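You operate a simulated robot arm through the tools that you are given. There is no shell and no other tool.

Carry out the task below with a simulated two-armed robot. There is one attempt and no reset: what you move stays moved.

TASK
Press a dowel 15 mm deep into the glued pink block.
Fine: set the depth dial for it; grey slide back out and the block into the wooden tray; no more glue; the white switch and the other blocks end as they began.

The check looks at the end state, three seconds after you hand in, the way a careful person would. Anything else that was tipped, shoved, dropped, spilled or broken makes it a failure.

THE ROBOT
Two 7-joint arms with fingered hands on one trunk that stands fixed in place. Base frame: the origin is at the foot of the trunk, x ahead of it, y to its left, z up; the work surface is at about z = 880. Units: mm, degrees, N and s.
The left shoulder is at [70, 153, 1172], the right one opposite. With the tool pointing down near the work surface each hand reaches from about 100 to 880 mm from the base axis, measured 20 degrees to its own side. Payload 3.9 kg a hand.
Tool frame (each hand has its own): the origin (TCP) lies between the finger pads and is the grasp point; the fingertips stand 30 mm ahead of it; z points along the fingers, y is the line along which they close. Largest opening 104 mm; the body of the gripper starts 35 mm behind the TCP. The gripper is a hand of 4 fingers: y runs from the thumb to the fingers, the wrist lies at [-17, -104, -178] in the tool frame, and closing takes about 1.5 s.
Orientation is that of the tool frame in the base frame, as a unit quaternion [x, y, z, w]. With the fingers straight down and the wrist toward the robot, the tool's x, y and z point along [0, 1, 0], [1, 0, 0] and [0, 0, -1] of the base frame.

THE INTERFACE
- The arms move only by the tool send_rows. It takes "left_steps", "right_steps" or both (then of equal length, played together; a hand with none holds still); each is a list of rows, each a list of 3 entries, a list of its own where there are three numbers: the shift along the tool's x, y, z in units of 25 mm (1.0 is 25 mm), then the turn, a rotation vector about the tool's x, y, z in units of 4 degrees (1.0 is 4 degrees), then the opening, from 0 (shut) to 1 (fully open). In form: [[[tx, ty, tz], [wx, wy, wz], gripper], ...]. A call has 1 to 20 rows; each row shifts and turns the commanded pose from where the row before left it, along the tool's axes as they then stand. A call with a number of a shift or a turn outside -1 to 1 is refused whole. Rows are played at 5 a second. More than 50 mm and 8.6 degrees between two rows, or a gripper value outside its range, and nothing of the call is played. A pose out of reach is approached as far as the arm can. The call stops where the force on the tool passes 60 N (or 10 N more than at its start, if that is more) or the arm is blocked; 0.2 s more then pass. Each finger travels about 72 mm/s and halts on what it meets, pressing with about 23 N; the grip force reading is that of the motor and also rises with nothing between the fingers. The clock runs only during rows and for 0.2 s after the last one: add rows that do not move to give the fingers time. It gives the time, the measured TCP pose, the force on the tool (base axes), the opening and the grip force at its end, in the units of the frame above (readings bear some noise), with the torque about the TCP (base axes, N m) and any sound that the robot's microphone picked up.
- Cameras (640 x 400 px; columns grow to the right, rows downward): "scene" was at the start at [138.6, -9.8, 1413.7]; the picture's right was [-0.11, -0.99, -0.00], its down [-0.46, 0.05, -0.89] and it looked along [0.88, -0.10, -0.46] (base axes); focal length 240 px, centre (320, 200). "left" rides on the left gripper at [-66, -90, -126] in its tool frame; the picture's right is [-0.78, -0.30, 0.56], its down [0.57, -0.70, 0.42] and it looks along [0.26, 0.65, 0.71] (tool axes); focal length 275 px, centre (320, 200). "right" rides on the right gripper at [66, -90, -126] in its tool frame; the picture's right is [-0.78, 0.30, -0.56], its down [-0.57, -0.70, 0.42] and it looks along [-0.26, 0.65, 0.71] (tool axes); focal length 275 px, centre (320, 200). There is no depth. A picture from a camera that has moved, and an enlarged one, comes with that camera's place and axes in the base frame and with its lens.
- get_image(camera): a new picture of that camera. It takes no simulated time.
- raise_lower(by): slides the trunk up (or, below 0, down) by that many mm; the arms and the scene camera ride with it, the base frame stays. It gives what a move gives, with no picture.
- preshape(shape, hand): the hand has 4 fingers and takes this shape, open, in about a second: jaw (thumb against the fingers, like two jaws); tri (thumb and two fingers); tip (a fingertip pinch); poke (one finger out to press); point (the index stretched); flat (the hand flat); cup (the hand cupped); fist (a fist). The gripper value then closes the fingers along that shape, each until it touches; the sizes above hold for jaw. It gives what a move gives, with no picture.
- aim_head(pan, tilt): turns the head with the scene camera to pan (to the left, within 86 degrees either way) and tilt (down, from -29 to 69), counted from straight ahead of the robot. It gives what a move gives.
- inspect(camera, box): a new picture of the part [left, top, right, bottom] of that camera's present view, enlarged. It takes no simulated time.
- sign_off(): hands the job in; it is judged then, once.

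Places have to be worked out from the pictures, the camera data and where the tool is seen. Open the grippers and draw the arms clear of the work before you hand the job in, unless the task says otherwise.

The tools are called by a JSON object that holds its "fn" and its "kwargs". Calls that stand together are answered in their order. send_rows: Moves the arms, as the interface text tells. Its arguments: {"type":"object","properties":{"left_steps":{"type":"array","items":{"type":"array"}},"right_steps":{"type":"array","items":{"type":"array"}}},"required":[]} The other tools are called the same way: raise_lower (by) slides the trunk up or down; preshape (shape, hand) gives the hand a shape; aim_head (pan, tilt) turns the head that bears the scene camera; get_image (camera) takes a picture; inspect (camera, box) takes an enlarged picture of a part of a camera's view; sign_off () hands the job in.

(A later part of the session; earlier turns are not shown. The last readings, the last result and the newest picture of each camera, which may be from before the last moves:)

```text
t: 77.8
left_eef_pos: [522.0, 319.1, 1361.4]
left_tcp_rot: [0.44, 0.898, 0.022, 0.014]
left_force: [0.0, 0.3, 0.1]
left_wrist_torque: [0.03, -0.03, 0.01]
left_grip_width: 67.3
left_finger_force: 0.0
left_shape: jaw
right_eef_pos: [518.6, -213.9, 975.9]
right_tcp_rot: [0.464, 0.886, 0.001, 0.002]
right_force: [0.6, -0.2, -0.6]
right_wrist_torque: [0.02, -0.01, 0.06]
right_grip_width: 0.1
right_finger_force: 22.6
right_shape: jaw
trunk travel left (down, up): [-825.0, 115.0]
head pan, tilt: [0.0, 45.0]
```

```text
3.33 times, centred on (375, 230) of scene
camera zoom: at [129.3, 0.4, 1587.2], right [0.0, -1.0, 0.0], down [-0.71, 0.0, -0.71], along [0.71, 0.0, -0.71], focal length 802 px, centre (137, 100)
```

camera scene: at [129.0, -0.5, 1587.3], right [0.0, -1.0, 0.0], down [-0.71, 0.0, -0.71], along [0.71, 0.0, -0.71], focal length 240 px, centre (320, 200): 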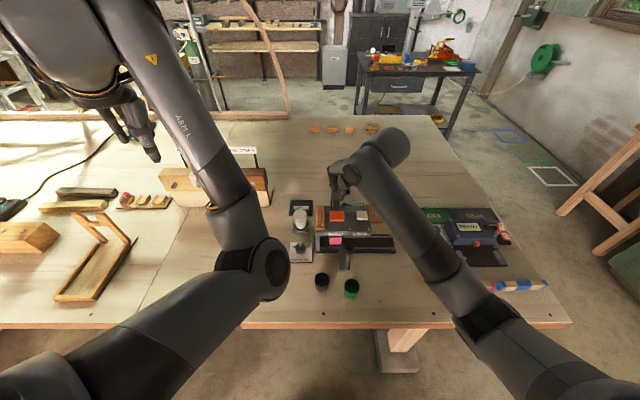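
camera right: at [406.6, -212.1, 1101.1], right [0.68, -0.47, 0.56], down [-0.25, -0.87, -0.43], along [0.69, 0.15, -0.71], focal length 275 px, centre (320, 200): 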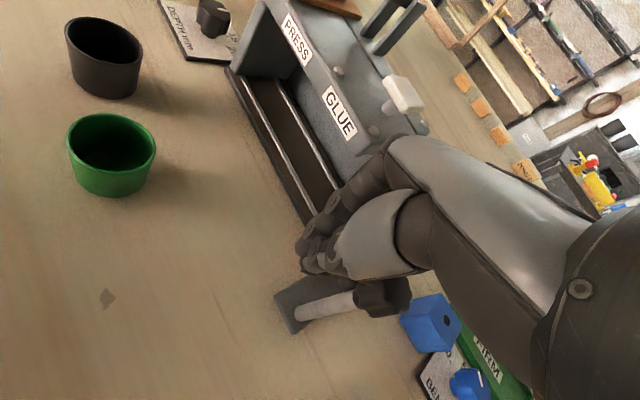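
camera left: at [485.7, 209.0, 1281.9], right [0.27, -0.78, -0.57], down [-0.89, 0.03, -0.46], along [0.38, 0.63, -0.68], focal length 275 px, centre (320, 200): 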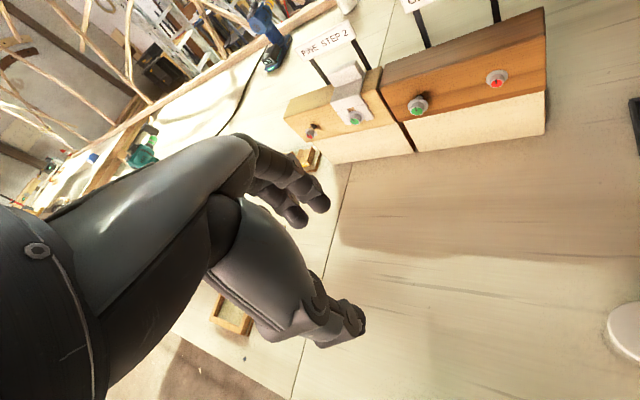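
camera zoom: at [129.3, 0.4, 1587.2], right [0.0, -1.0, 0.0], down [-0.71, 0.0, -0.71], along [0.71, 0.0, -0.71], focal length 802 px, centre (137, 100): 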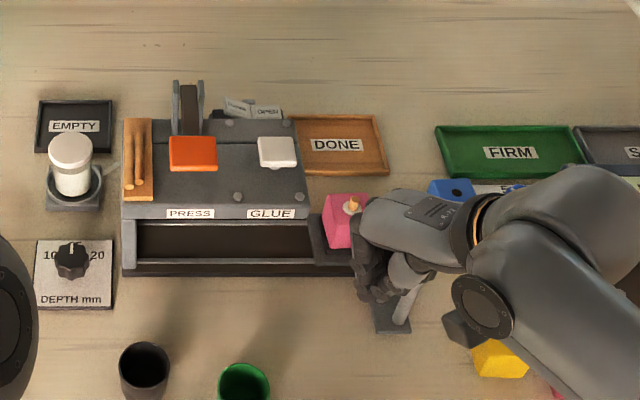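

The block with the dowel is nearly out. I go on in 3 mm steps until the stop.

{"fn": "send_rows", "kwargs": {"right_steps": [[[-0.0985, -0.0685, 0], [0, 0, 0], 0.0], [[-0.0985, -0.0685, 0], [0, 0, 0], 0.0], [[-0.0985, -0.0685, 0], [0, 0, 0], 0.0], [[-0.0985, -0.0685, 0], [0, 0, 0], 0.0], [[0, 0, 0], [0, 0, 0], 0.0]]}}

{"fn": "get_image", "kwargs": {"camera": "right"}}

{"fn": "inspect", "kwargs": {"camera": "scene", "box": [350, 190, 430, 270]}}

```text
t: 79.0
left_eef_pos: [522.6, 319.2, 1360.9]
left_tcp_rot: [0.441, 0.897, 0.021, 0.013]
left_force: [-0.3, 0.1, -0.2]
left_wrist_torque: [0.05, -0.01, -0.02]
left_grip_width: 67.4
left_finger_force: 0.0
left_shape: jaw
right_eef_pos: [518.2, -227.2, 975.7]
right_tcp_rot: [0.464, 0.886, 0.001, 0.001]
right_force: [2.7, 1.3, 1.3]
right_wrist_torque: [0.01, -0.06, 0.07]
right_grip_width: 0.4
right_finger_force: 23.0
right_shape: jaw
trunk travel left (down, up): [-825.0, 115.0]
head pan, tilt: [0.0, 45.0]
```

```text
taken
camera right: at [407.7, -225.2, 1100.4], right [0.68, -0.47, 0.56], down [-0.25, -0.87, -0.42], along [0.69, 0.15, -0.71], focal length 275 px, centre (320, 200)
```

right: 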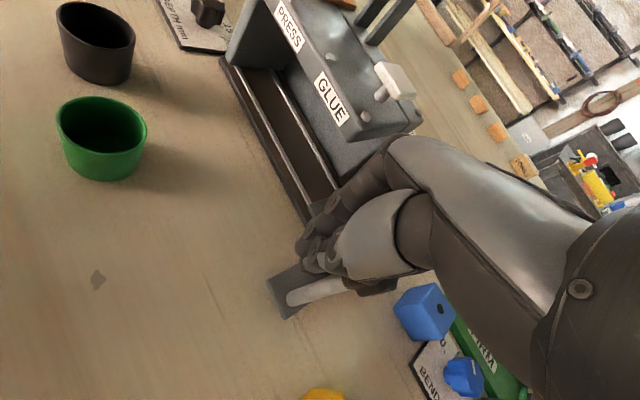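

```text
5.00 times, centred on (390, 230) of scene
camera zoom: at [130.0, 0.4, 1587.2], right [0.0, -1.0, 0.0], down [-0.71, 0.0, -0.71], along [0.71, 0.0, -0.71], focal length 1202 px, centre (-30, 50)
```

zoom: 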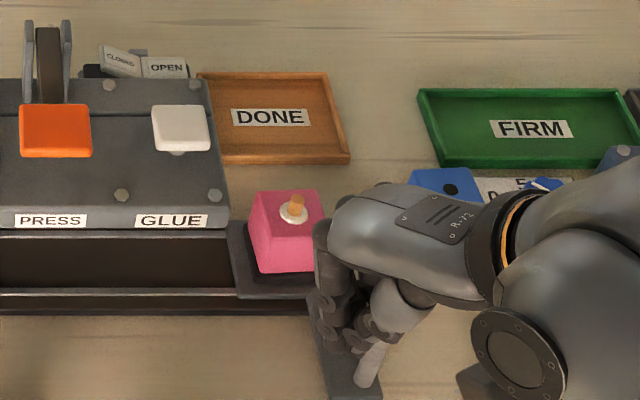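

The block's hole is back at y≈−214, its starting place, and force began to rise: the slide is fully out. I back off 12 mm to the left and lift the hand clear.

{"fn": "send_rows", "kwargs": {"right_steps": [[[0.2, 0.139, 0], [0, 0, 0], 0.0], [[0.2, 0.139, 0], [0, 0, 0], 0.0], [[0, 0, -0.8], [0, 0, 0], 0.0], [[0, 0, -0.9], [0, 0, 0], 0.0], [[0, 0, -0.9], [0, 0, 0], 0.3], [[0, 0, -0.9], [0, 0, 0], 0.6], [[0, 0, -0.9], [0, 0, 0], 0.8], [[0, 0, -0.9], [0, 0, 0], 0.8], [[0, 0, -0.9], [0, 0, 0], 0.8], [[0, 0, 0], [0, 0, 0], 0.8]]}}

{"fn": "get_image", "kwargs": {"camera": "right"}}

{"fn": "inspect", "kwargs": {"camera": "scene", "box": [320, 180, 440, 280]}}

```text
t: 81.2
left_eef_pos: [522.8, 318.9, 1360.9]
left_tcp_rot: [0.441, 0.897, 0.021, 0.013]
left_force: [-0.2, 0.1, -0.6]
left_wrist_torque: [-0.01, -0.01, -0.02]
left_grip_width: 67.4
left_finger_force: 0.1
left_shape: jaw
right_eef_pos: [518.8, -215.9, 1131.3]
right_tcp_rot: [0.463, 0.886, 0.0, 0.001]
right_force: [0.0, 0.4, 0.6]
right_wrist_torque: [-0.01, 0.03, 0.0]
right_grip_width: 83.1
right_finger_force: 0.0
right_shape: jaw
trunk travel left (down, up): [-825.0, 115.0]
head pan, tilt: [0.0, 45.0]
```

```text
taken
camera right: at [407.0, -212.3, 1256.0], right [0.68, -0.47, 0.56], down [-0.25, -0.87, -0.43], along [0.69, 0.15, -0.71], focal length 275 px, centre (320, 200)
```

right: 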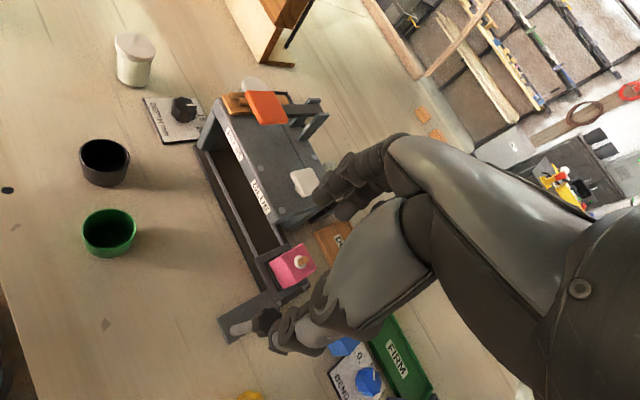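

```text
4.00 times, centred on (380, 230) of scene
camera zoom: at [129.7, -0.4, 1587.2], right [0.0, -1.0, 0.0], down [-0.71, 0.0, -0.71], along [0.71, 0.0, -0.71], focal length 962 px, centre (80, 80)
```

zoom: 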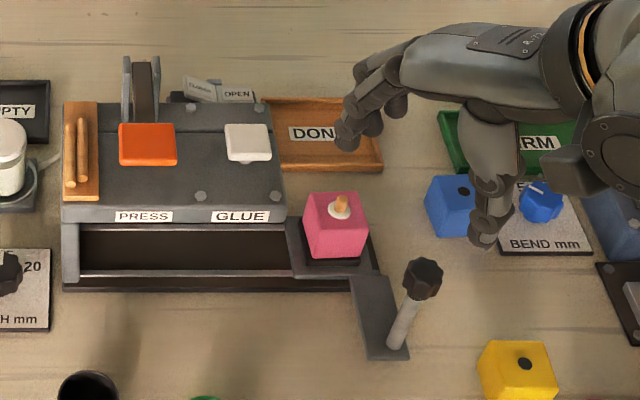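

The slide is out and the dowel stands in the block. I zoom in from both cameras to measure the block, the dowel and the tray.

{"fn": "inspect", "kwargs": {"camera": "right", "box": [240, 200, 380, 340]}}

{"fn": "inspect", "kwargs": {"camera": "scene", "box": [370, 210, 430, 260]}}

{"fn": "inspect", "kwargs": {"camera": "scene", "box": [370, 195, 440, 245]}}

```text
2.86 times, centred on (310, 270) of right
camera zoom: at [407.0, -212.3, 1256.0], right [0.68, -0.47, 0.56], down [-0.25, -0.87, -0.43], along [0.69, 0.15, -0.71], focal length 786 px, centre (349, 0)
```

zoom: 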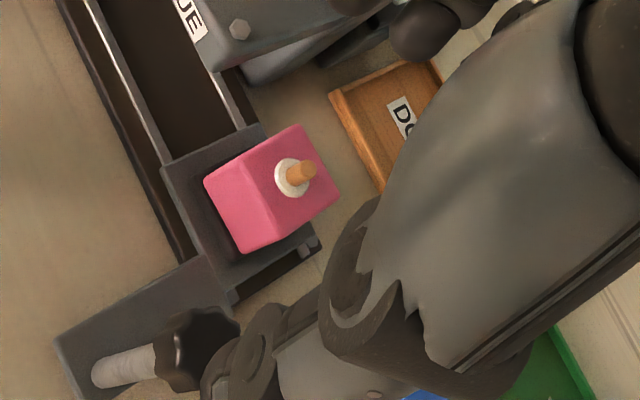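

```text
8.00 times, centred on (400, 235) of scene
camera zoom: at [129.7, -0.4, 1587.2], right [0.0, -1.0, 0.0], down [-0.71, 0.0, -0.71], along [0.71, 0.0, -0.71], focal length 1924 px, centre (-320, -80)
```

zoom: 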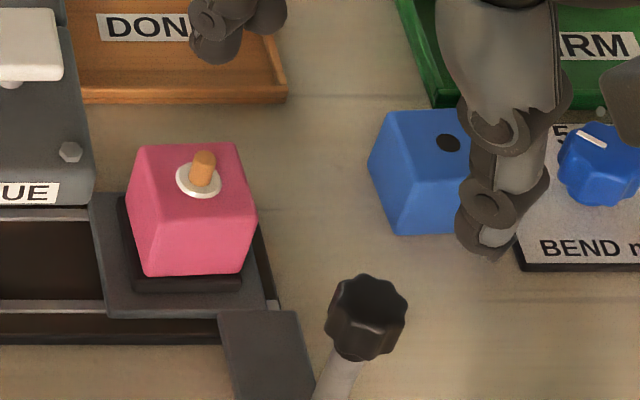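

```text
8.00 times, centred on (405, 220) of scene
camera zoom: at [129.7, -0.4, 1587.2], right [0.0, -1.0, 0.0], down [-0.71, 0.0, -0.71], along [0.71, 0.0, -0.71], focal length 1924 px, centre (-360, 40)
```

zoom: 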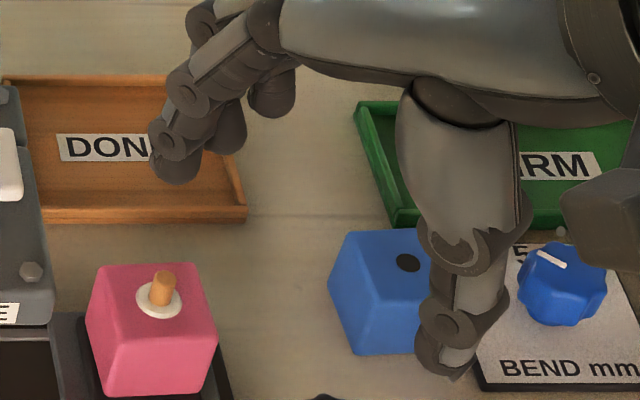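

The block is a ~43 mm cube centred at (620, −215.5), top z≈944, dowel standing ~16 mm proud. I turn the right hand back to zero yaw, then check.

{"fn": "send_rows", "kwargs": {"right_steps": [[[0, 0, 0], [0, 0, 0.967], 0.8], [[0, 0, 0], [0, 0, 0.967], 0.8], [[0, 0, 0], [0, 0, 0.967], 0.8], [[0, 0, 0], [0, 0, 0.967], 0.8], [[0, 0, 0], [0, 0, 0.967], 0.8], [[0, 0, 0], [0, 0, 0.967], 0.8], [[0, 0, 0], [0, 0, 0.967], 0.8], [[0, 0, 0], [0, 0, 0.967], 0.8], [[0, 0, 0], [0, 0, 0.967], 0.8], [[0, 0, 0], [0, 0, 0], 0.8]]}}

{"fn": "get_image", "kwargs": {"camera": "scene"}}

```text
t: 83.4
left_eef_pos: [521.4, 318.5, 1360.6]
left_tcp_rot: [0.44, 0.898, 0.02, 0.014]
left_force: [0.3, -0.2, 0.4]
left_wrist_torque: [-0.04, 0.04, 0.01]
left_grip_width: 67.2
left_finger_force: 0.1
left_shape: jaw
right_eef_pos: [518.9, -214.5, 1132.3]
right_tcp_rot: [0.707, 0.707, 0.001, 0.001]
right_force: [-0.1, 0.1, -0.1]
right_wrist_torque: [0.02, 0.01, -0.01]
right_grip_width: 83.1
right_finger_force: 0.0
right_shape: jaw
trunk travel left (down, up): [-825.0, 115.0]
head pan, tilt: [0.0, 45.0]
```

```text
taken
camera scene: at [129.1, -0.2, 1587.2], right [0.0, -1.0, 0.0], down [-0.71, 0.0, -0.71], along [0.71, 0.0, -0.71], focal length 240 px, centre (320, 200)
```

scene: 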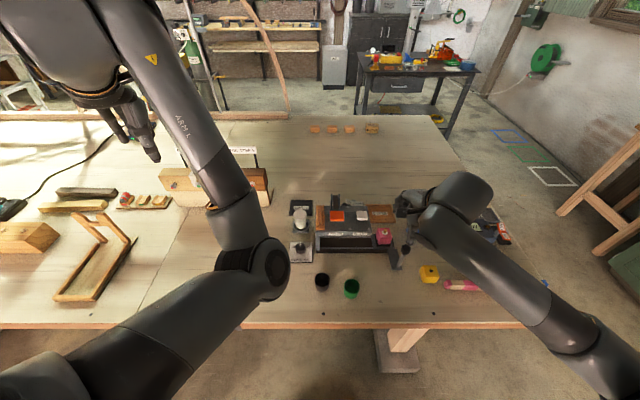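

Yaw is zero with a comfortable arm. I move above the block to (620, −215.5, 1060).

{"fn": "send_rows", "kwargs": {"right_steps": [[[-0.008, 0.808, 0.3], [0, 0, 0], 0.8], [[-0.008, 0.808, 0.4], [0, 0, 0], 0.8], [[-0.008, 0.808, 0.6], [0, 0, 0], 0.8], [[-0.008, 0.808, 0.7], [0, 0, 0], 0.8], [[-0.008, 0.808, 0.88], [0, 0, 0], 0.8], [[0, 0, 0], [0, 0, 0], 0.8]]}}

{"fn": "get_image", "kwargs": {"camera": "right"}}

{"fn": "inspect", "kwargs": {"camera": "scene", "box": [330, 170, 460, 280]}}

```text
t: 84.8
left_eef_pos: [521.6, 318.6, 1362.1]
left_tcp_rot: [0.441, 0.897, 0.022, 0.014]
left_force: [0.0, 0.1, 0.1]
left_wrist_torque: [0.01, -0.02, 0.01]
left_grip_width: 67.2
left_finger_force: 0.1
left_shape: jaw
right_eef_pos: [620.8, -214.6, 1057.8]
right_tcp_rot: [0.707, 0.707, 0.001, 0.002]
right_force: [0.3, 0.9, 0.4]
right_wrist_torque: [-0.01, -0.03, 0.0]
right_grip_width: 83.0
right_finger_force: 0.1
right_shape: jaw
trunk travel left (down, up): [-825.0, 115.0]
head pan, tilt: [0.0, 45.0]
```

```text
taken
camera right: at [529.8, -148.7, 1181.8], right [0.29, -0.78, 0.56], down [-0.7, -0.57, -0.43], along [0.65, -0.27, -0.71], focal length 275 px, centre (320, 200)
```

right: 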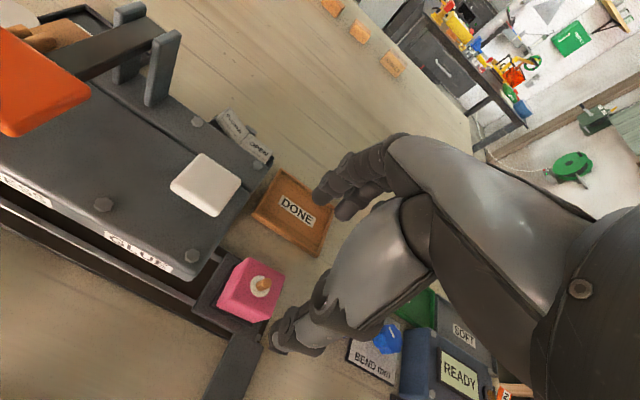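

```text
3.64 times, centred on (395, 225) of scene
camera zoom: at [128.5, -0.3, 1587.3], right [0.0, -1.0, 0.0], down [-0.71, 0.0, -0.71], along [0.71, 0.0, -0.71], focal length 874 px, centre (47, 109)
```

zoom: 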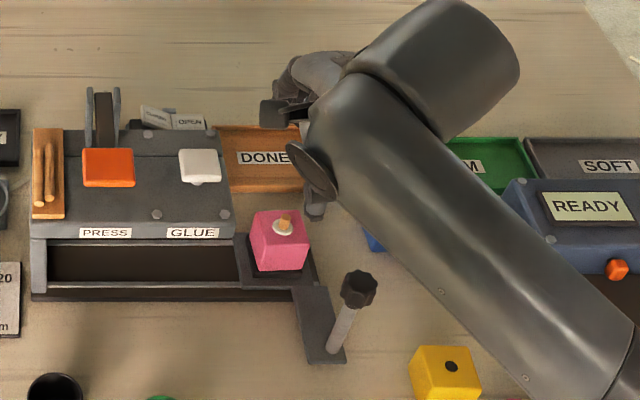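

Block position confirmed at (619.5, −216). I descend to z≈947 around the block, biased 2 mm to the right for clearance from the machine.

{"fn": "send_rows", "kwargs": {"right_steps": [[[-0.023, -0.008, 0.74], [0, 0, 0], 0.8], [[-0.023, -0.008, 0.74], [0, 0, 0], 0.8], [[-0.023, -0.008, 0.74], [0, 0, 0], 0.8], [[-0.023, -0.008, 0.74], [0, 0, 0], 0.8], [[-0.023, -0.008, 0.74], [0, 0, 0], 0.8], [[-0.023, -0.008, 0.74], [0, 0, 0], 0.8], [[0, 0, 0], [0, 0, 0], 0.8]]}}

{"fn": "get_image", "kwargs": {"camera": "right"}}

{"fn": "inspect", "kwargs": {"camera": "scene", "box": [330, 170, 460, 280]}}

```text
t: 86.4
left_eef_pos: [522.0, 319.1, 1360.2]
left_tcp_rot: [0.441, 0.897, 0.022, 0.014]
left_force: [-0.1, -0.3, 0.2]
left_wrist_torque: [0.01, 0.01, -0.01]
left_grip_width: 67.4
left_finger_force: 0.1
left_shape: jaw
right_eef_pos: [620.7, -221.4, 947.4]
right_tcp_rot: [0.707, 0.707, 0.001, 0.001]
right_force: [0.1, 0.3, -0.4]
right_wrist_torque: [0.0, -0.01, -0.01]
right_grip_width: 82.9
right_finger_force: 0.0
right_shape: jaw
trunk travel left (down, up): [-825.0, 115.0]
head pan, tilt: [0.0, 45.0]
```

```text
taken
camera right: at [530.2, -155.6, 1072.7], right [0.29, -0.78, 0.56], down [-0.7, -0.57, -0.43], along [0.65, -0.27, -0.71], focal length 275 px, centre (320, 200)
```

right: 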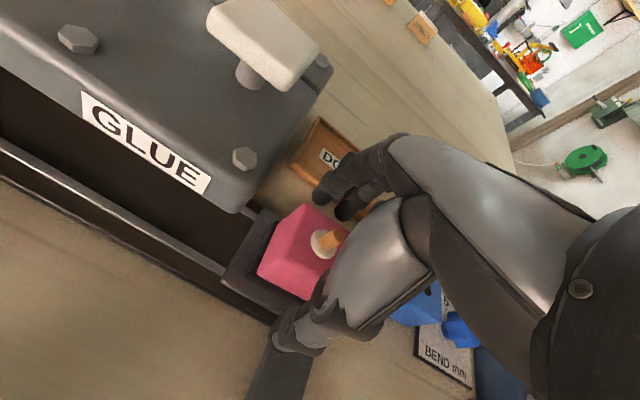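

```text
3.64 times, centred on (395, 225) of scene
camera zoom: at [129.2, -0.1, 1587.2], right [0.0, -1.0, 0.0], down [-0.71, 0.0, -0.71], along [0.71, 0.0, -0.71], focal length 874 px, centre (47, 109)
```

zoom: 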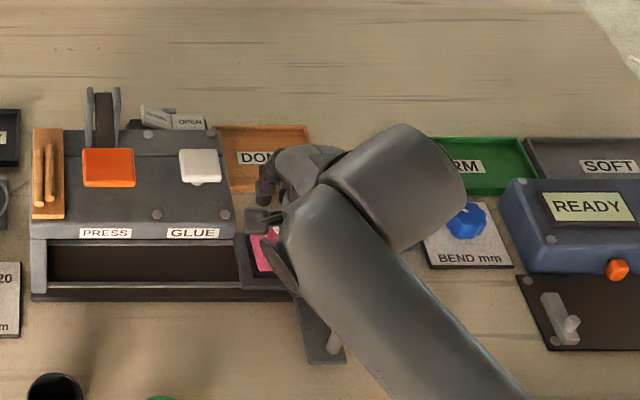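

The fingers straddle the block with no contact. I nudge 4 mm back toward its centre and close.

{"fn": "send_rows", "kwargs": {"right_steps": [[[0.16, -0.02, 0], [0, 0, 0], 0.8], [[0, 0, 0], [0, 0, 0], 0.6], [[0, 0, 0], [0, 0, 0], 0.5], [[0, 0, 0], [0, 0, 0], 0.4], [[0, 0, 0], [0, 0, 0], 0.3], [[0, 0, 0], [0, 0, 0], 0.25], [[0, 0, 0], [0, 0, 0], 0.2], [[0, 0, 0], [0, 0, 0], 0.2], [[0, 0, 0], [0, 0, 0], 0.2]]}}

{"fn": "get_image", "kwargs": {"camera": "right"}}

{"fn": "inspect", "kwargs": {"camera": "scene", "box": [350, 190, 430, 260]}}

```text
t: 88.4
left_eef_pos: [522.4, 318.0, 1362.2]
left_tcp_rot: [0.441, 0.897, 0.021, 0.013]
left_force: [-0.4, -0.2, -0.1]
left_wrist_torque: [-0.03, 0.01, -0.01]
left_grip_width: 67.0
left_finger_force: 0.0
left_shape: jaw
right_eef_pos: [620.1, -216.5, 948.1]
right_tcp_rot: [0.707, 0.708, 0.001, 0.001]
right_force: [-1.6, -0.2, 0.9]
right_wrist_torque: [0.03, -0.01, 0.02]
right_grip_width: 37.0
right_finger_force: 22.9
right_shape: jaw
trunk travel left (down, up): [-825.0, 115.0]
head pan, tilt: [0.0, 45.0]
```

```text
taken
camera right: at [528.9, -151.0, 1073.1], right [0.29, -0.78, 0.56], down [-0.7, -0.57, -0.43], along [0.65, -0.27, -0.71], focal length 275 px, centre (320, 200)
```

right: 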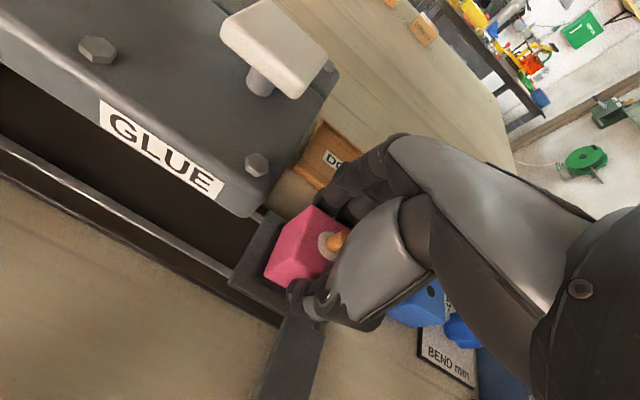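

```text
5.71 times, centred on (390, 225) of scene
camera zoom: at [129.3, -0.1, 1587.2], right [0.0, -1.0, 0.0], down [-0.71, 0.0, -0.71], along [0.71, 0.0, -0.71], focal length 1374 px, centre (-80, 57)
```

zoom: 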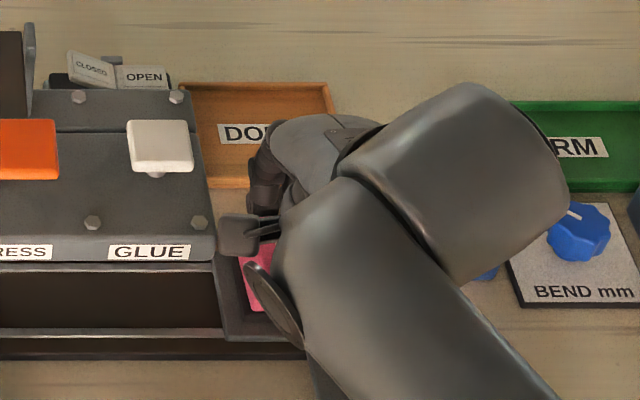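

The block is gripped (23 N). I lift slowly 15 mm and check it comes free of the nest.

{"fn": "send_rows", "kwargs": {"right_steps": [[[0, 0, -0.15], [0, 0, 0], 0.2], [[0, 0, -0.15], [0, 0, 0], 0.2], [[0, 0, -0.15], [0, 0, 0], 0.2], [[0, 0, -0.15], [0, 0, 0], 0.2], [[0, 0, 0], [0, 0, 0], 0.2]]}}

{"fn": "get_image", "kwargs": {"camera": "right"}}

{"fn": "inspect", "kwargs": {"camera": "scene", "box": [350, 190, 430, 260]}}

```text
t: 89.6
left_eef_pos: [522.1, 318.4, 1361.1]
left_tcp_rot: [0.441, 0.897, 0.022, 0.014]
left_force: [0.1, 0.9, 0.2]
left_wrist_torque: [-0.02, 0.01, -0.01]
left_grip_width: 67.4
left_finger_force: 0.0
left_shape: jaw
right_eef_pos: [620.2, -215.7, 963.5]
right_tcp_rot: [0.707, 0.707, 0.002, 0.001]
right_force: [-0.2, 0.3, -0.1]
right_wrist_torque: [0.01, 0.05, 0.0]
right_grip_width: 37.1
right_finger_force: 23.1
right_shape: jaw
trunk travel left (down, up): [-825.0, 115.0]
head pan, tilt: [0.0, 45.0]
```

```text
taken
camera right: at [528.5, -150.0, 1087.9], right [0.29, -0.78, 0.56], down [-0.7, -0.57, -0.43], along [0.65, -0.27, -0.71], focal length 275 px, centre (320, 200)
```

right: 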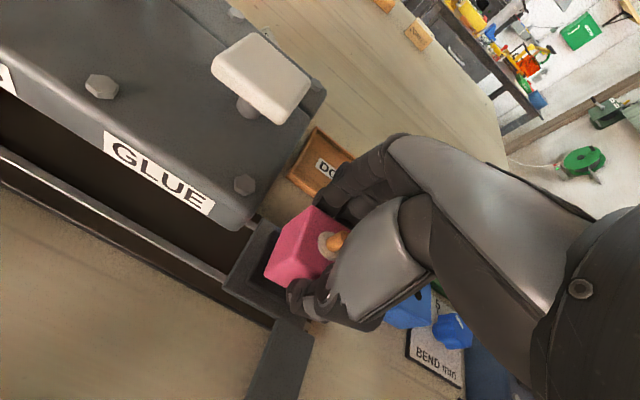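

```text
5.71 times, centred on (390, 225) of scene
camera zoom: at [129.3, -0.1, 1587.2], right [0.0, -1.0, 0.0], down [-0.71, 0.0, -0.71], along [0.71, 0.0, -0.71], focal length 1374 px, centre (-80, 57)
```

zoom: 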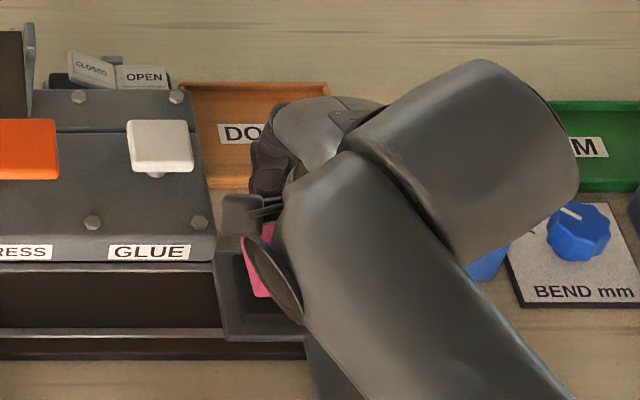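

The block lifted free with its dowel, and the slide stayed down. I raise to z≈1043 and carry it forward over the wooden DONE tray, centre about (753, −238).

{"fn": "send_rows", "kwargs": {"right_steps": [[[0, 0, -0.8], [0, 0, 0], 0.2], [[0, 0, -0.8], [0, 0, 0], 0.2], [[0, 0, -0.8], [0, 0, 0], 0.2], [[0, 0, -0.8], [0, 0, 0], 0.2], [[-0.147, 0.5, 0], [0, 0, 0], 0.2], [[-0.147, 0.8, 0], [0, 0, 0], 0.2], [[-0.147, 0.8, 0], [0, 0, 0], 0.2], [[-0.147, 0.8, 0], [0, 0, 0], 0.2], [[-0.147, 0.8, 0], [0, 0, 0], 0.2], [[-0.147, 0.8, 0], [0, 0, 0], 0.2], [[0, 0.78, 0], [0, 0, 0], 0.2], [[0, 0, 0], [0, 0, 0], 0.2]]}}

{"fn": "get_image", "kwargs": {"camera": "right"}}

{"fn": "get_image", "kwargs": {"camera": "scene"}}

```text
t: 92.2
left_eef_pos: [521.9, 318.2, 1361.5]
left_tcp_rot: [0.44, 0.897, 0.021, 0.014]
left_force: [-0.7, 0.8, -0.6]
left_wrist_torque: [-0.02, 0.0, -0.01]
left_grip_width: 67.2
left_finger_force: 0.1
left_shape: jaw
right_eef_pos: [751.5, -238.8, 1045.5]
right_tcp_rot: [0.707, 0.707, 0.002, 0.002]
right_force: [1.0, -0.6, 0.1]
right_wrist_torque: [-0.02, 0.0, -0.01]
right_grip_width: 36.9
right_finger_force: 22.9
right_shape: jaw
trunk travel left (down, up): [-825.0, 115.0]
head pan, tilt: [0.0, 45.0]
```

```text
taken
camera right: at [660.6, -173.0, 1169.7], right [0.29, -0.78, 0.56], down [-0.7, -0.57, -0.43], along [0.65, -0.26, -0.71], focal length 275 px, centre (320, 200)
```

right: 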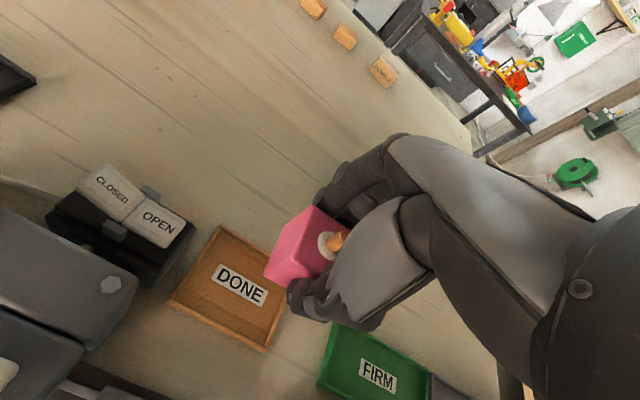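

```text
taken
camera scene: at [129.1, -0.2, 1587.2], right [0.0, -1.0, 0.0], down [-0.71, 0.0, -0.71], along [0.71, 0.0, -0.71], focal length 240 px, centre (320, 200)
```

scene: 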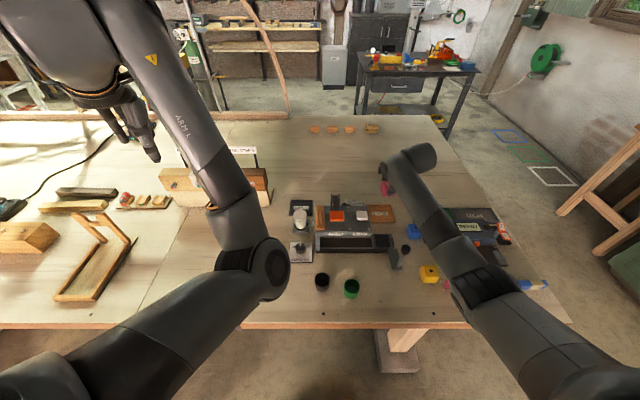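

The block is over the tray (tray spans about x 712–798, y −185 to −286). I centre on (755, −237) and lower to just above the tray floor.

{"fn": "send_rows", "kwargs": {"right_steps": [[[0.07, 0.14, 0.5], [0, 0, 0], 0.2], [[0, 0, 0.8], [0, 0, 0], 0.2], [[0, 0, 0.8], [0, 0, 0], 0.2], [[0, 0, 0.8], [0, 0, 0], 0.2], [[0, 0, 0.7], [0, 0, 0], 0.2], [[0, 0, 0], [0, 0, 0], 0.2]]}}

{"fn": "get_image", "kwargs": {"camera": "right"}}

{"fn": "inspect", "kwargs": {"camera": "scene", "box": [360, 170, 460, 250]}}

```text
t: 93.6
left_eef_pos: [521.6, 317.9, 1361.1]
left_tcp_rot: [0.44, 0.897, 0.021, 0.013]
left_force: [-0.1, -0.4, -0.5]
left_wrist_torque: [0.02, -0.01, 0.02]
left_grip_width: 67.3
left_finger_force: 0.0
left_shape: jaw
right_eef_pos: [754.7, -236.4, 954.9]
right_tcp_rot: [0.707, 0.707, 0.002, 0.0]
right_force: [0.0, 1.0, -1.1]
right_wrist_torque: [0.03, 0.0, 0.01]
right_grip_width: 36.7
right_finger_force: 23.5
right_shape: jaw
trunk travel left (down, up): [-825.0, 115.0]
head pan, tilt: [0.0, 45.0]
```

```text
taken
camera right: at [664.0, -170.3, 1079.5], right [0.29, -0.78, 0.56], down [-0.7, -0.57, -0.43], along [0.65, -0.27, -0.71], focal length 275 px, centre (320, 200)
```

right: 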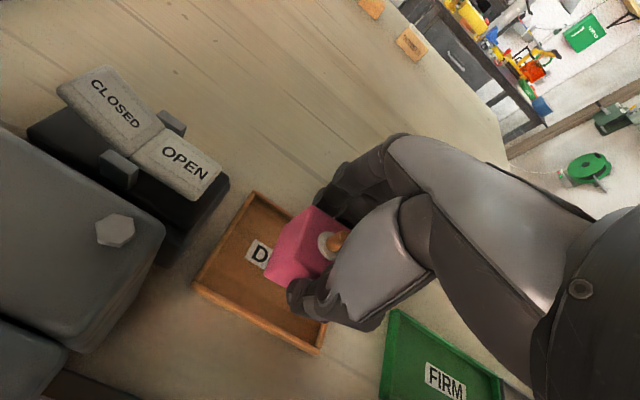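

```text
5.00 times, centred on (410, 210) of scene
camera zoom: at [129.0, -0.3, 1587.3], right [0.0, -1.0, 0.0], down [-0.71, 0.0, -0.71], along [0.71, 0.0, -0.71], focal length 1202 px, centre (-130, 150)
```

zoom: 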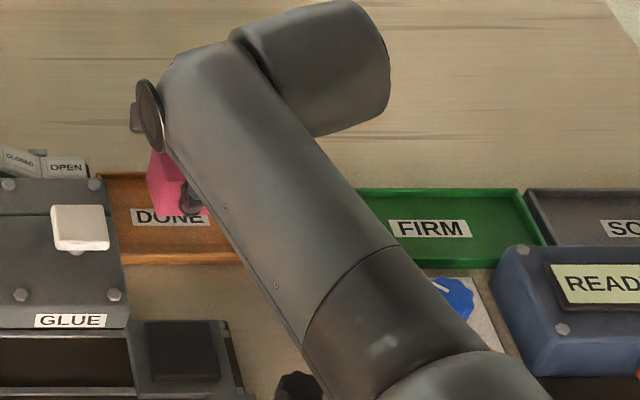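

Well inside the tray. I lower in small steps to set the block down, watching the vertical force.

{"fn": "send_rows", "kwargs": {"right_steps": [[[0, 0, 0.12], [0, 0, 0], 0.2], [[0, 0, 0.12], [0, 0, 0], 0.2], [[0, 0, 0.12], [0, 0, 0], 0.2], [[0, 0, 0.12], [0, 0, 0], 0.2], [[0, 0, 0.12], [0, 0, 0], 0.2], [[0, 0, 0], [0, 0, 0], 0.2]]}}

{"fn": "get_image", "kwargs": {"camera": "right"}}

```text
t: 95.0
left_eef_pos: [522.3, 317.3, 1360.9]
left_tcp_rot: [0.441, 0.897, 0.023, 0.013]
left_force: [-0.1, 1.1, 0.7]
left_wrist_torque: [-0.02, 0.01, 0.0]
left_grip_width: 67.2
left_finger_force: 0.2
left_shape: jaw
right_eef_pos: [753.3, -235.8, 938.7]
right_tcp_rot: [0.708, 0.706, 0.001, 0.002]
right_force: [0.9, -0.2, 0.2]
right_wrist_torque: [-0.03, 0.04, 0.03]
right_grip_width: 37.0
right_finger_force: 22.5
right_shape: jaw
trunk travel left (down, up): [-825.0, 115.0]
head pan, tilt: [0.0, 45.0]
```

```text
taken
camera right: at [663.2, -170.8, 1064.1], right [0.29, -0.78, 0.56], down [-0.7, -0.57, -0.43], along [0.65, -0.27, -0.71], focal length 275 px, centre (320, 200)
```

right: 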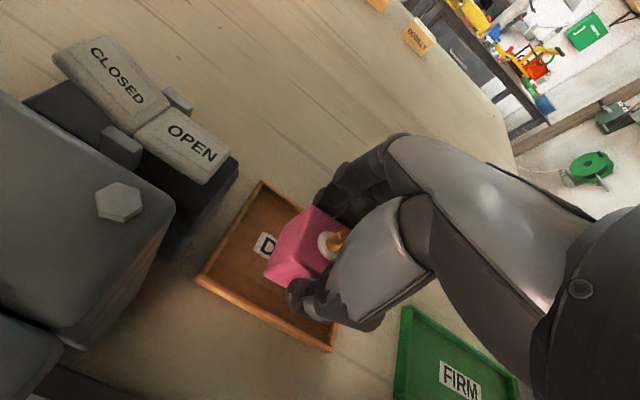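

No contact yet at z≈939. I continue down in 1.5 mm steps.

{"fn": "send_rows", "kwargs": {"right_steps": [[[0, 0, 0.06], [0, 0, 0], 0.2], [[0, 0, 0.06], [0, 0, 0], 0.2], [[0, 0, 0.06], [0, 0, 0], 0.2], [[0, 0, 0.06], [0, 0, 0], 0.2], [[0, 0, 0], [0, 0, 0], 0.2]]}}

{"fn": "inspect", "kwargs": {"camera": "right", "box": [190, 160, 380, 360]}}

```text
t: 96.2
left_eef_pos: [520.8, 318.7, 1361.7]
left_tcp_rot: [0.441, 0.897, 0.022, 0.013]
left_force: [0.2, 0.5, -0.1]
left_wrist_torque: [0.01, 0.0, -0.02]
left_grip_width: 67.3
left_finger_force: 0.1
left_shape: jaw
right_eef_pos: [754.0, -236.6, 933.7]
right_tcp_rot: [0.707, 0.707, 0.001, 0.001]
right_force: [0.2, -0.2, -0.4]
right_wrist_torque: [-0.02, -0.01, 0.03]
right_grip_width: 37.2
right_finger_force: 22.9
right_shape: jaw
trunk travel left (down, up): [-825.0, 115.0]
head pan, tilt: [0.0, 45.0]
```

```text
2.00 times, centred on (285, 260) of right
camera zoom: at [663.6, -170.4, 1058.2], right [0.29, -0.78, 0.56], down [-0.7, -0.57, -0.43], along [0.65, -0.27, -0.71], focal length 551 px, centre (390, 80)
```

zoom: 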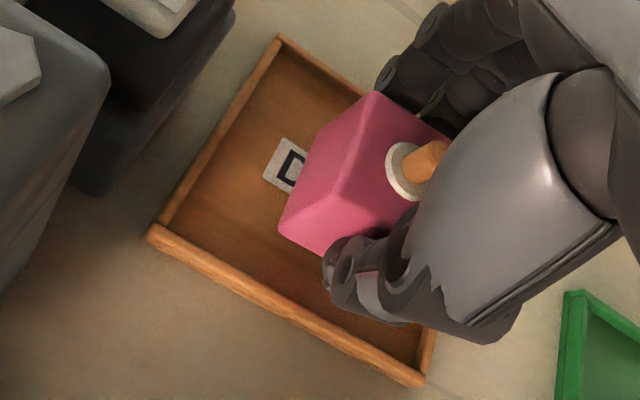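

Still no contact; the block hangs just above the floor. I keep lowering in 1.5 mm steps.

{"fn": "send_rows", "kwargs": {"right_steps": [[[0, 0, 0.06], [0, 0, 0], 0.2], [[0, 0, 0.06], [0, 0, 0], 0.2], [[0, 0, 0.06], [0, 0, 0], 0.2], [[0, 0, 0], [0, 0, 0], 0.2]]}}

{"fn": "inspect", "kwargs": {"camera": "right", "box": [190, 160, 380, 360]}}

```text
t: 97.2
left_eef_pos: [521.9, 319.0, 1361.2]
left_tcp_rot: [0.441, 0.897, 0.021, 0.014]
left_force: [0.0, -0.1, -0.1]
left_wrist_torque: [0.0, 0.0, -0.02]
left_grip_width: 67.4
left_finger_force: 0.0
left_shape: jaw
right_eef_pos: [754.6, -236.3, 928.1]
right_tcp_rot: [0.707, 0.707, 0.001, 0.002]
right_force: [-0.6, -0.2, -0.2]
right_wrist_torque: [0.0, 0.01, 0.02]
right_grip_width: 37.1
right_finger_force: 23.1
right_shape: jaw
trunk travel left (down, up): [-825.0, 115.0]
head pan, tilt: [0.0, 45.0]
```

```text
2.00 times, centred on (285, 260) of right
camera zoom: at [663.6, -170.5, 1053.7], right [0.29, -0.78, 0.56], down [-0.7, -0.57, -0.43], along [0.65, -0.27, -0.71], focal length 551 px, centre (390, 80)
```

zoom: 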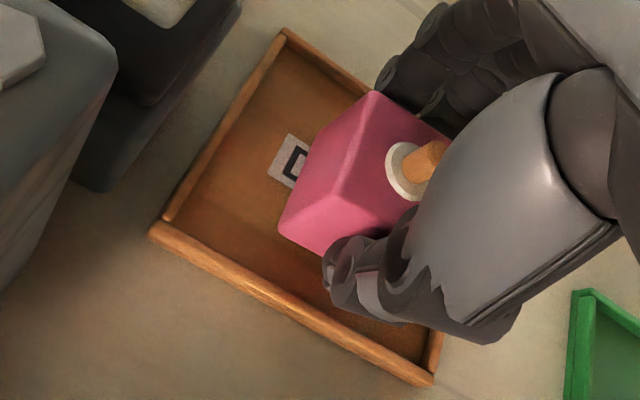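

The block's lower corner measures about 7 mm above the floor. I continue down slowly.

{"fn": "send_rows", "kwargs": {"right_steps": [[[0, 0, 0.05], [0, 0, 0], 0.2], [[0, 0, 0.05], [0, 0, 0], 0.2], [[0, 0, 0.05], [0, 0, 0], 0.2], [[0, 0, 0.05], [0, 0, 0], 0.2], [[0, 0, 0], [0, 0, 0], 0.2]]}}

{"fn": "inspect", "kwargs": {"camera": "right", "box": [190, 160, 380, 360]}}

```text
t: 98.4
left_eef_pos: [521.1, 320.1, 1362.0]
left_tcp_rot: [0.441, 0.897, 0.022, 0.014]
left_force: [-0.2, -0.1, 0.1]
left_wrist_torque: [0.01, 0.02, 0.01]
left_grip_width: 67.1
left_finger_force: 0.0
left_shape: jaw
right_eef_pos: [754.2, -236.1, 925.3]
right_tcp_rot: [0.708, 0.707, 0.003, 0.001]
right_force: [0.6, -0.8, 5.9]
right_wrist_torque: [0.0, -0.1, 0.01]
right_grip_width: 36.9
right_finger_force: 23.3
right_shape: jaw
trunk travel left (down, up): [-825.0, 115.0]
head pan, tilt: [0.0, 45.0]
```

```text
2.00 times, centred on (285, 260) of right
camera zoom: at [663.1, -170.6, 1050.1], right [0.29, -0.78, 0.56], down [-0.7, -0.57, -0.43], along [0.65, -0.27, -0.71], focal length 551 px, centre (390, 80)
```

zoom: 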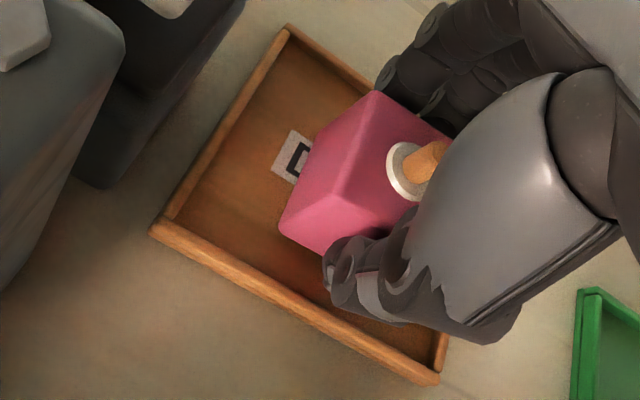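

The block touches the tray floor (6 N). I ease off a little and open the fingers only slightly to release.

{"fn": "send_rows", "kwargs": {"right_steps": [[[0, 0, -0.04], [0, 0, 0], 0.3], [[0, 0, 0], [0, 0, 0], 0.36], [[0, 0, 0], [0, 0, 0], 0.4], [[0, 0, 0], [0, 0, 0], 0.43], [[0, 0, 0], [0, 0, 0], 0.43], [[0, 0, 0], [0, 0, 0], 0.43]]}}

{"fn": "inspect", "kwargs": {"camera": "right", "box": [190, 160, 380, 360]}}

```text
t: 99.8
left_eef_pos: [521.2, 317.9, 1361.7]
left_tcp_rot: [0.441, 0.897, 0.022, 0.014]
left_force: [-0.4, 0.3, 0.0]
left_wrist_torque: [-0.03, 0.0, 0.03]
left_grip_width: 67.2
left_finger_force: 0.1
left_shape: jaw
right_eef_pos: [755.1, -236.5, 923.4]
right_tcp_rot: [0.707, 0.707, 0.0, 0.0]
right_force: [-0.1, -0.6, -0.4]
right_wrist_torque: [0.03, -0.02, 0.0]
right_grip_width: 44.2
right_finger_force: 0.1
right_shape: jaw
trunk travel left (down, up): [-825.0, 115.0]
head pan, tilt: [0.0, 45.0]
```

```text
2.00 times, centred on (285, 260) of right
camera zoom: at [663.6, -170.9, 1049.3], right [0.29, -0.78, 0.56], down [-0.7, -0.57, -0.43], along [0.65, -0.27, -0.71], focal length 551 px, centre (390, 80)
```

zoom: 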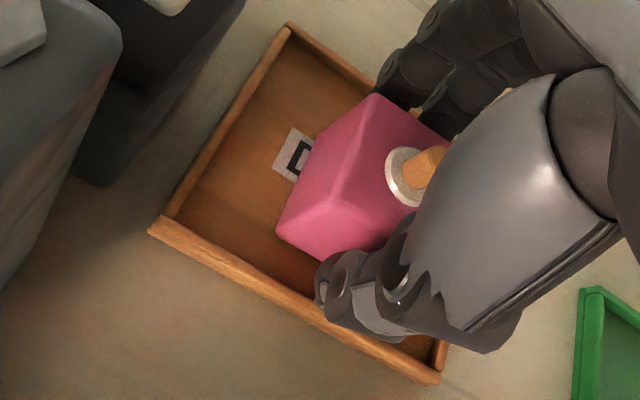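

Released with no forces. I lift slowly 12 mm and check the block stays put.

{"fn": "send_rows", "kwargs": {"right_steps": [[[0, 0, -0.1], [0, 0, 0], 0.43], [[0, 0, -0.2], [0, 0, 0], 0.43], [[0, 0, -0.3], [0, 0, 0], 0.45], [[0, 0, 0], [0, 0, 0], 0.45]]}}

{"fn": "inspect", "kwargs": {"camera": "right", "box": [190, 160, 380, 360]}}

```text
t: 100.8
left_eef_pos: [522.1, 319.3, 1362.6]
left_tcp_rot: [0.441, 0.897, 0.022, 0.013]
left_force: [1.2, 0.0, -0.4]
left_wrist_torque: [-0.02, -0.01, -0.02]
left_grip_width: 67.1
left_finger_force: 0.0
left_shape: jaw
right_eef_pos: [753.0, -236.9, 939.7]
right_tcp_rot: [0.707, 0.707, 0.001, 0.001]
right_force: [0.7, 0.5, 0.3]
right_wrist_torque: [0.0, -0.02, 0.0]
right_grip_width: 46.5
right_finger_force: 0.1
right_shape: jaw
trunk travel left (down, up): [-825.0, 115.0]
head pan, tilt: [0.0, 45.0]
```

```text
2.00 times, centred on (285, 260) of right
camera zoom: at [663.5, -170.9, 1064.6], right [0.29, -0.78, 0.56], down [-0.7, -0.57, -0.43], along [0.65, -0.27, -0.71], focal length 551 px, centre (390, 80)
```

zoom: 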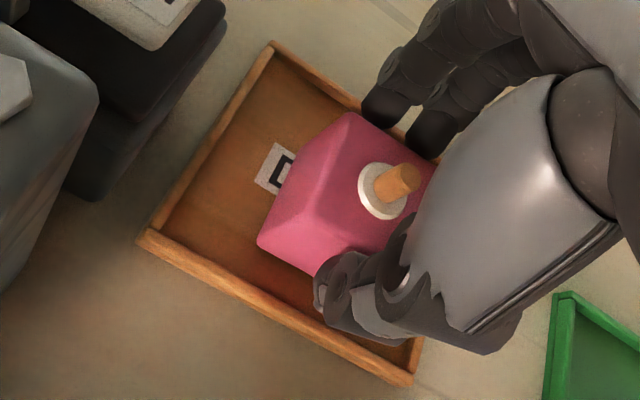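

The block stands stable in the tray. I raise the hand clear, open it and draw it back to the right.

{"fn": "send_rows", "kwargs": {"right_steps": [[[0, 0, -0.8], [0, 0, 0], 0.5], [[0, 0, -0.9], [0, 0, 0], 0.6], [[0, 0, -0.9], [0, 0, 0], 0.8], [[0, 0, -0.9], [0, 0, 0], 1.0], [[0, 0, -0.9], [0, 0, 0], 1.0], [[0, 0, -0.9], [0, 0, 0], 1.0], [[0, 0, -0.9], [0, 0, 0], 1.0], [[-0.52, -0.95, 0], [0, 0, 0], 1.0], [[-0.52, -0.95, 0], [0, 0, 0], 1.0], [[-0.52, -0.95, 0], [0, 0, 0], 1.0], [[-0.52, -0.95, 0], [0, 0, 0], 1.0], [[-0.52, -0.95, 0], [0, 0, 0], 1.0], [[-0.52, -0.95, 0], [0, 0, 0], 1.0], [[-0.52, -0.95, 0], [0, 0, 0], 1.0], [[-0.52, -0.95, 0], [0, 0, 0], 1.0], [[-0.52, -0.95, 0], [0, 0, 0], 1.0], [[-0.52, -0.95, 0], [0, 0, 0], 1.0], [[0, 0, 0], [0, 0, 0], 1.0]]}}

{"fn": "get_image", "kwargs": {"camera": "scene"}}

{"fn": "get_image", "kwargs": {"camera": "right"}}

```text
t: 104.6
left_eef_pos: [523.5, 318.5, 1361.4]
left_tcp_rot: [0.441, 0.897, 0.022, 0.014]
left_force: [-0.1, -0.6, -0.3]
left_wrist_torque: [-0.01, 0.02, 0.0]
left_grip_width: 67.2
left_finger_force: 0.0
left_shape: jaw
right_eef_pos: [515.5, -367.2, 1094.7]
right_tcp_rot: [0.707, 0.707, 0.001, 0.001]
right_force: [-0.4, 0.3, 0.0]
right_wrist_torque: [-0.01, 0.04, 0.01]
right_grip_width: 103.7
right_finger_force: 0.1
right_shape: jaw
trunk travel left (down, up): [-825.0, 115.0]
head pan, tilt: [0.0, 45.0]
```

```text
taken
camera scene: at [129.7, 0.0, 1587.2], right [0.0, -1.0, 0.0], down [-0.71, 0.0, -0.71], along [0.71, 0.0, -0.71], focal length 240 px, centre (320, 200)
```

scene: 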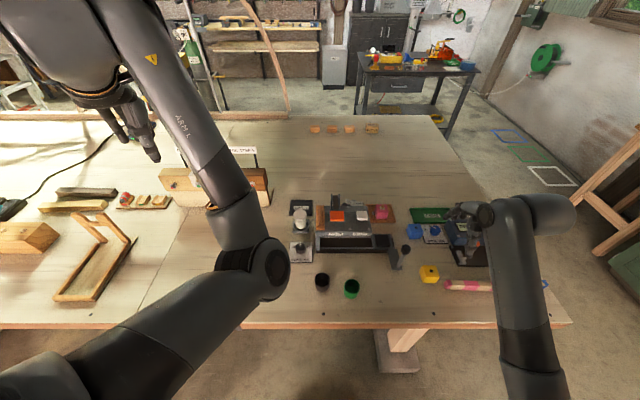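

```text
taken
camera right: at [425.8, -301.0, 1219.0], right [0.29, -0.78, 0.56], down [-0.7, -0.57, -0.43], along [0.65, -0.27, -0.71], focal length 275 px, centre (320, 200)
```

right: 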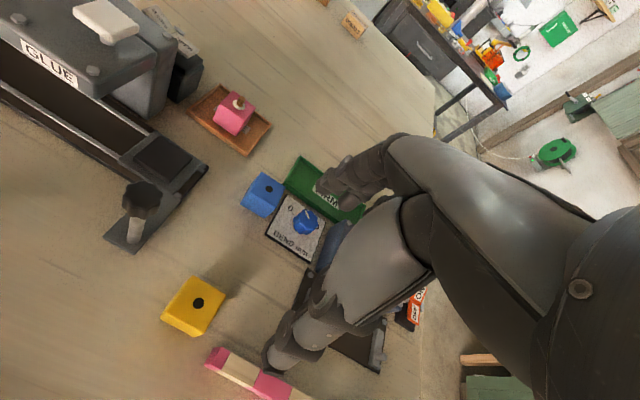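

The block sits in the tray. I raise the right hand well clear, then verify everything in close-up.

{"fn": "send_rows", "kwargs": {"right_steps": [[[-0.2, -0.1, -0.9], [0, 0, 0], 1.0], [[-0.2, -0.1, -0.9], [0, 0, 0], 1.0], [[-0.2, -0.1, -0.9], [0, 0, 0], 1.0], [[-0.2, -0.1, -0.9], [0, 0, 0], 1.0], [[-0.2, -0.1, -0.9], [0, 0, 0], 1.0], [[-0.2, -0.1, -0.9], [0, 0, 0], 1.0], [[-0.2, -0.1, -0.9], [0, 0, 0], 1.0], [[0, 0, 0], [0, 0, 0], 1.0]], "left_steps": [[[0, 0, 0], [0, 0, 0], 1.0], [[0, 0, 0], [0, 0, 0], 1.0], [[0, 0, 0], [0, 0, 0], 1.0], [[0, 0, 0], [0, 0, 0], 1.0], [[0, 0, 0], [0, 0, 0], 1.0], [[0, 0, 0], [0, 0, 0], 1.0], [[0, 0, 0], [0, 0, 0], 1.0], [[0, 0, 0], [0, 0, 0], 1.0]]}}

{"fn": "inspect", "kwargs": {"camera": "scene", "box": [280, 185, 410, 280]}}

{"fn": "inspect", "kwargs": {"camera": "scene", "box": [360, 195, 410, 235]}}

{"fn": "inspect", "kwargs": {"camera": "scene", "box": [285, 235, 325, 270]}}

{"fn": "get_image", "kwargs": {"camera": "right"}}

```text
t: 106.4
left_eef_pos: [521.5, 319.0, 1361.3]
left_tcp_rot: [0.441, 0.897, 0.023, 0.014]
left_force: [-0.4, -0.7, -0.3]
left_wrist_torque: [-0.03, 0.01, 0.02]
left_grip_width: 103.6
left_finger_force: 0.1
left_shape: jaw
right_eef_pos: [498.2, -401.4, 1252.6]
right_tcp_rot: [0.708, 0.706, 0.001, 0.002]
right_force: [0.4, 0.4, 1.0]
right_wrist_torque: [-0.02, 0.0, -0.01]
right_grip_width: 103.8
right_finger_force: 0.1
right_shape: jaw
trunk travel left (down, up): [-825.0, 115.0]
head pan, tilt: [0.0, 45.0]
```

```text
4.21 times, centred on (345, 232) of scene
camera zoom: at [129.2, -0.2, 1587.2], right [0.0, -1.0, 0.0], down [-0.71, 0.0, -0.71], along [0.71, 0.0, -0.71], focal length 1012 px, centre (215, 63)
```

zoom: 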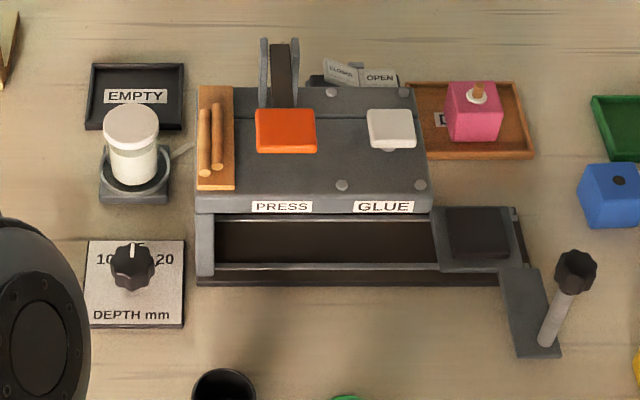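

```text
10.00 times, centred on (385, 215) of scene
camera zoom: at [129.2, -0.2, 1587.2], right [0.0, -1.0, 0.0], down [-0.71, 0.0, -0.71], along [0.71, 0.0, -0.71], focal length 2405 px, centre (-330, 50)
```

zoom: 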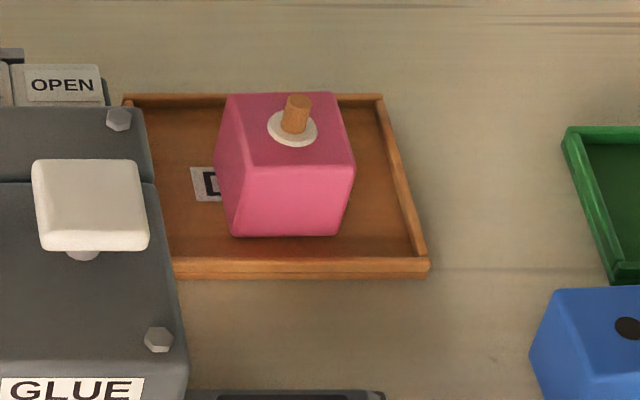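

```text
11.43 times, centred on (305, 252) of scene
camera zoom: at [129.2, -0.2, 1587.2], right [0.0, -1.0, 0.0], down [-0.71, 0.0, -0.71], along [0.71, 0.0, -0.71], focal length 2748 px, centre (491, -400)
```

zoom: 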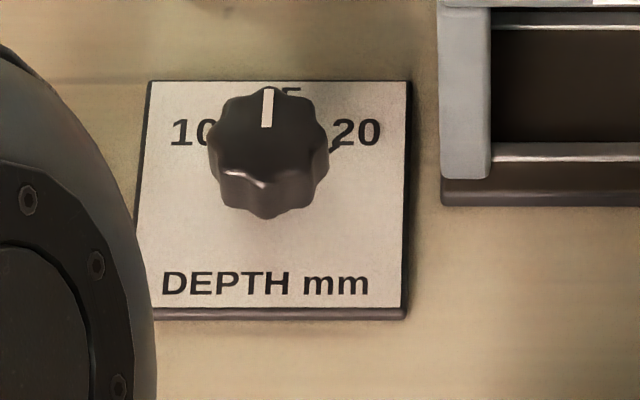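

```text
taken
camera right: at [408.2, -336.3, 1376.6], right [0.29, -0.78, 0.56], down [-0.7, -0.57, -0.43], along [0.65, -0.27, -0.71], focal length 275 px, centre (320, 200)
```

right: 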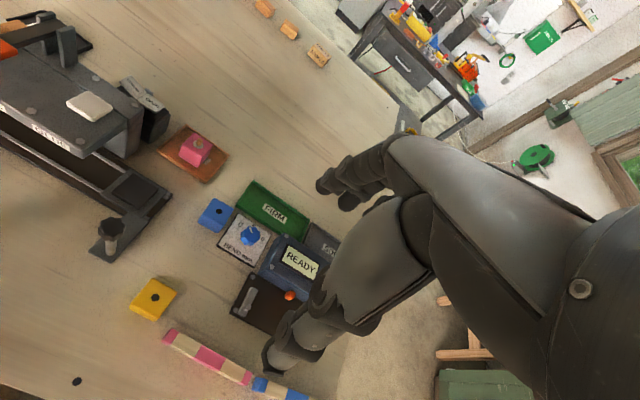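

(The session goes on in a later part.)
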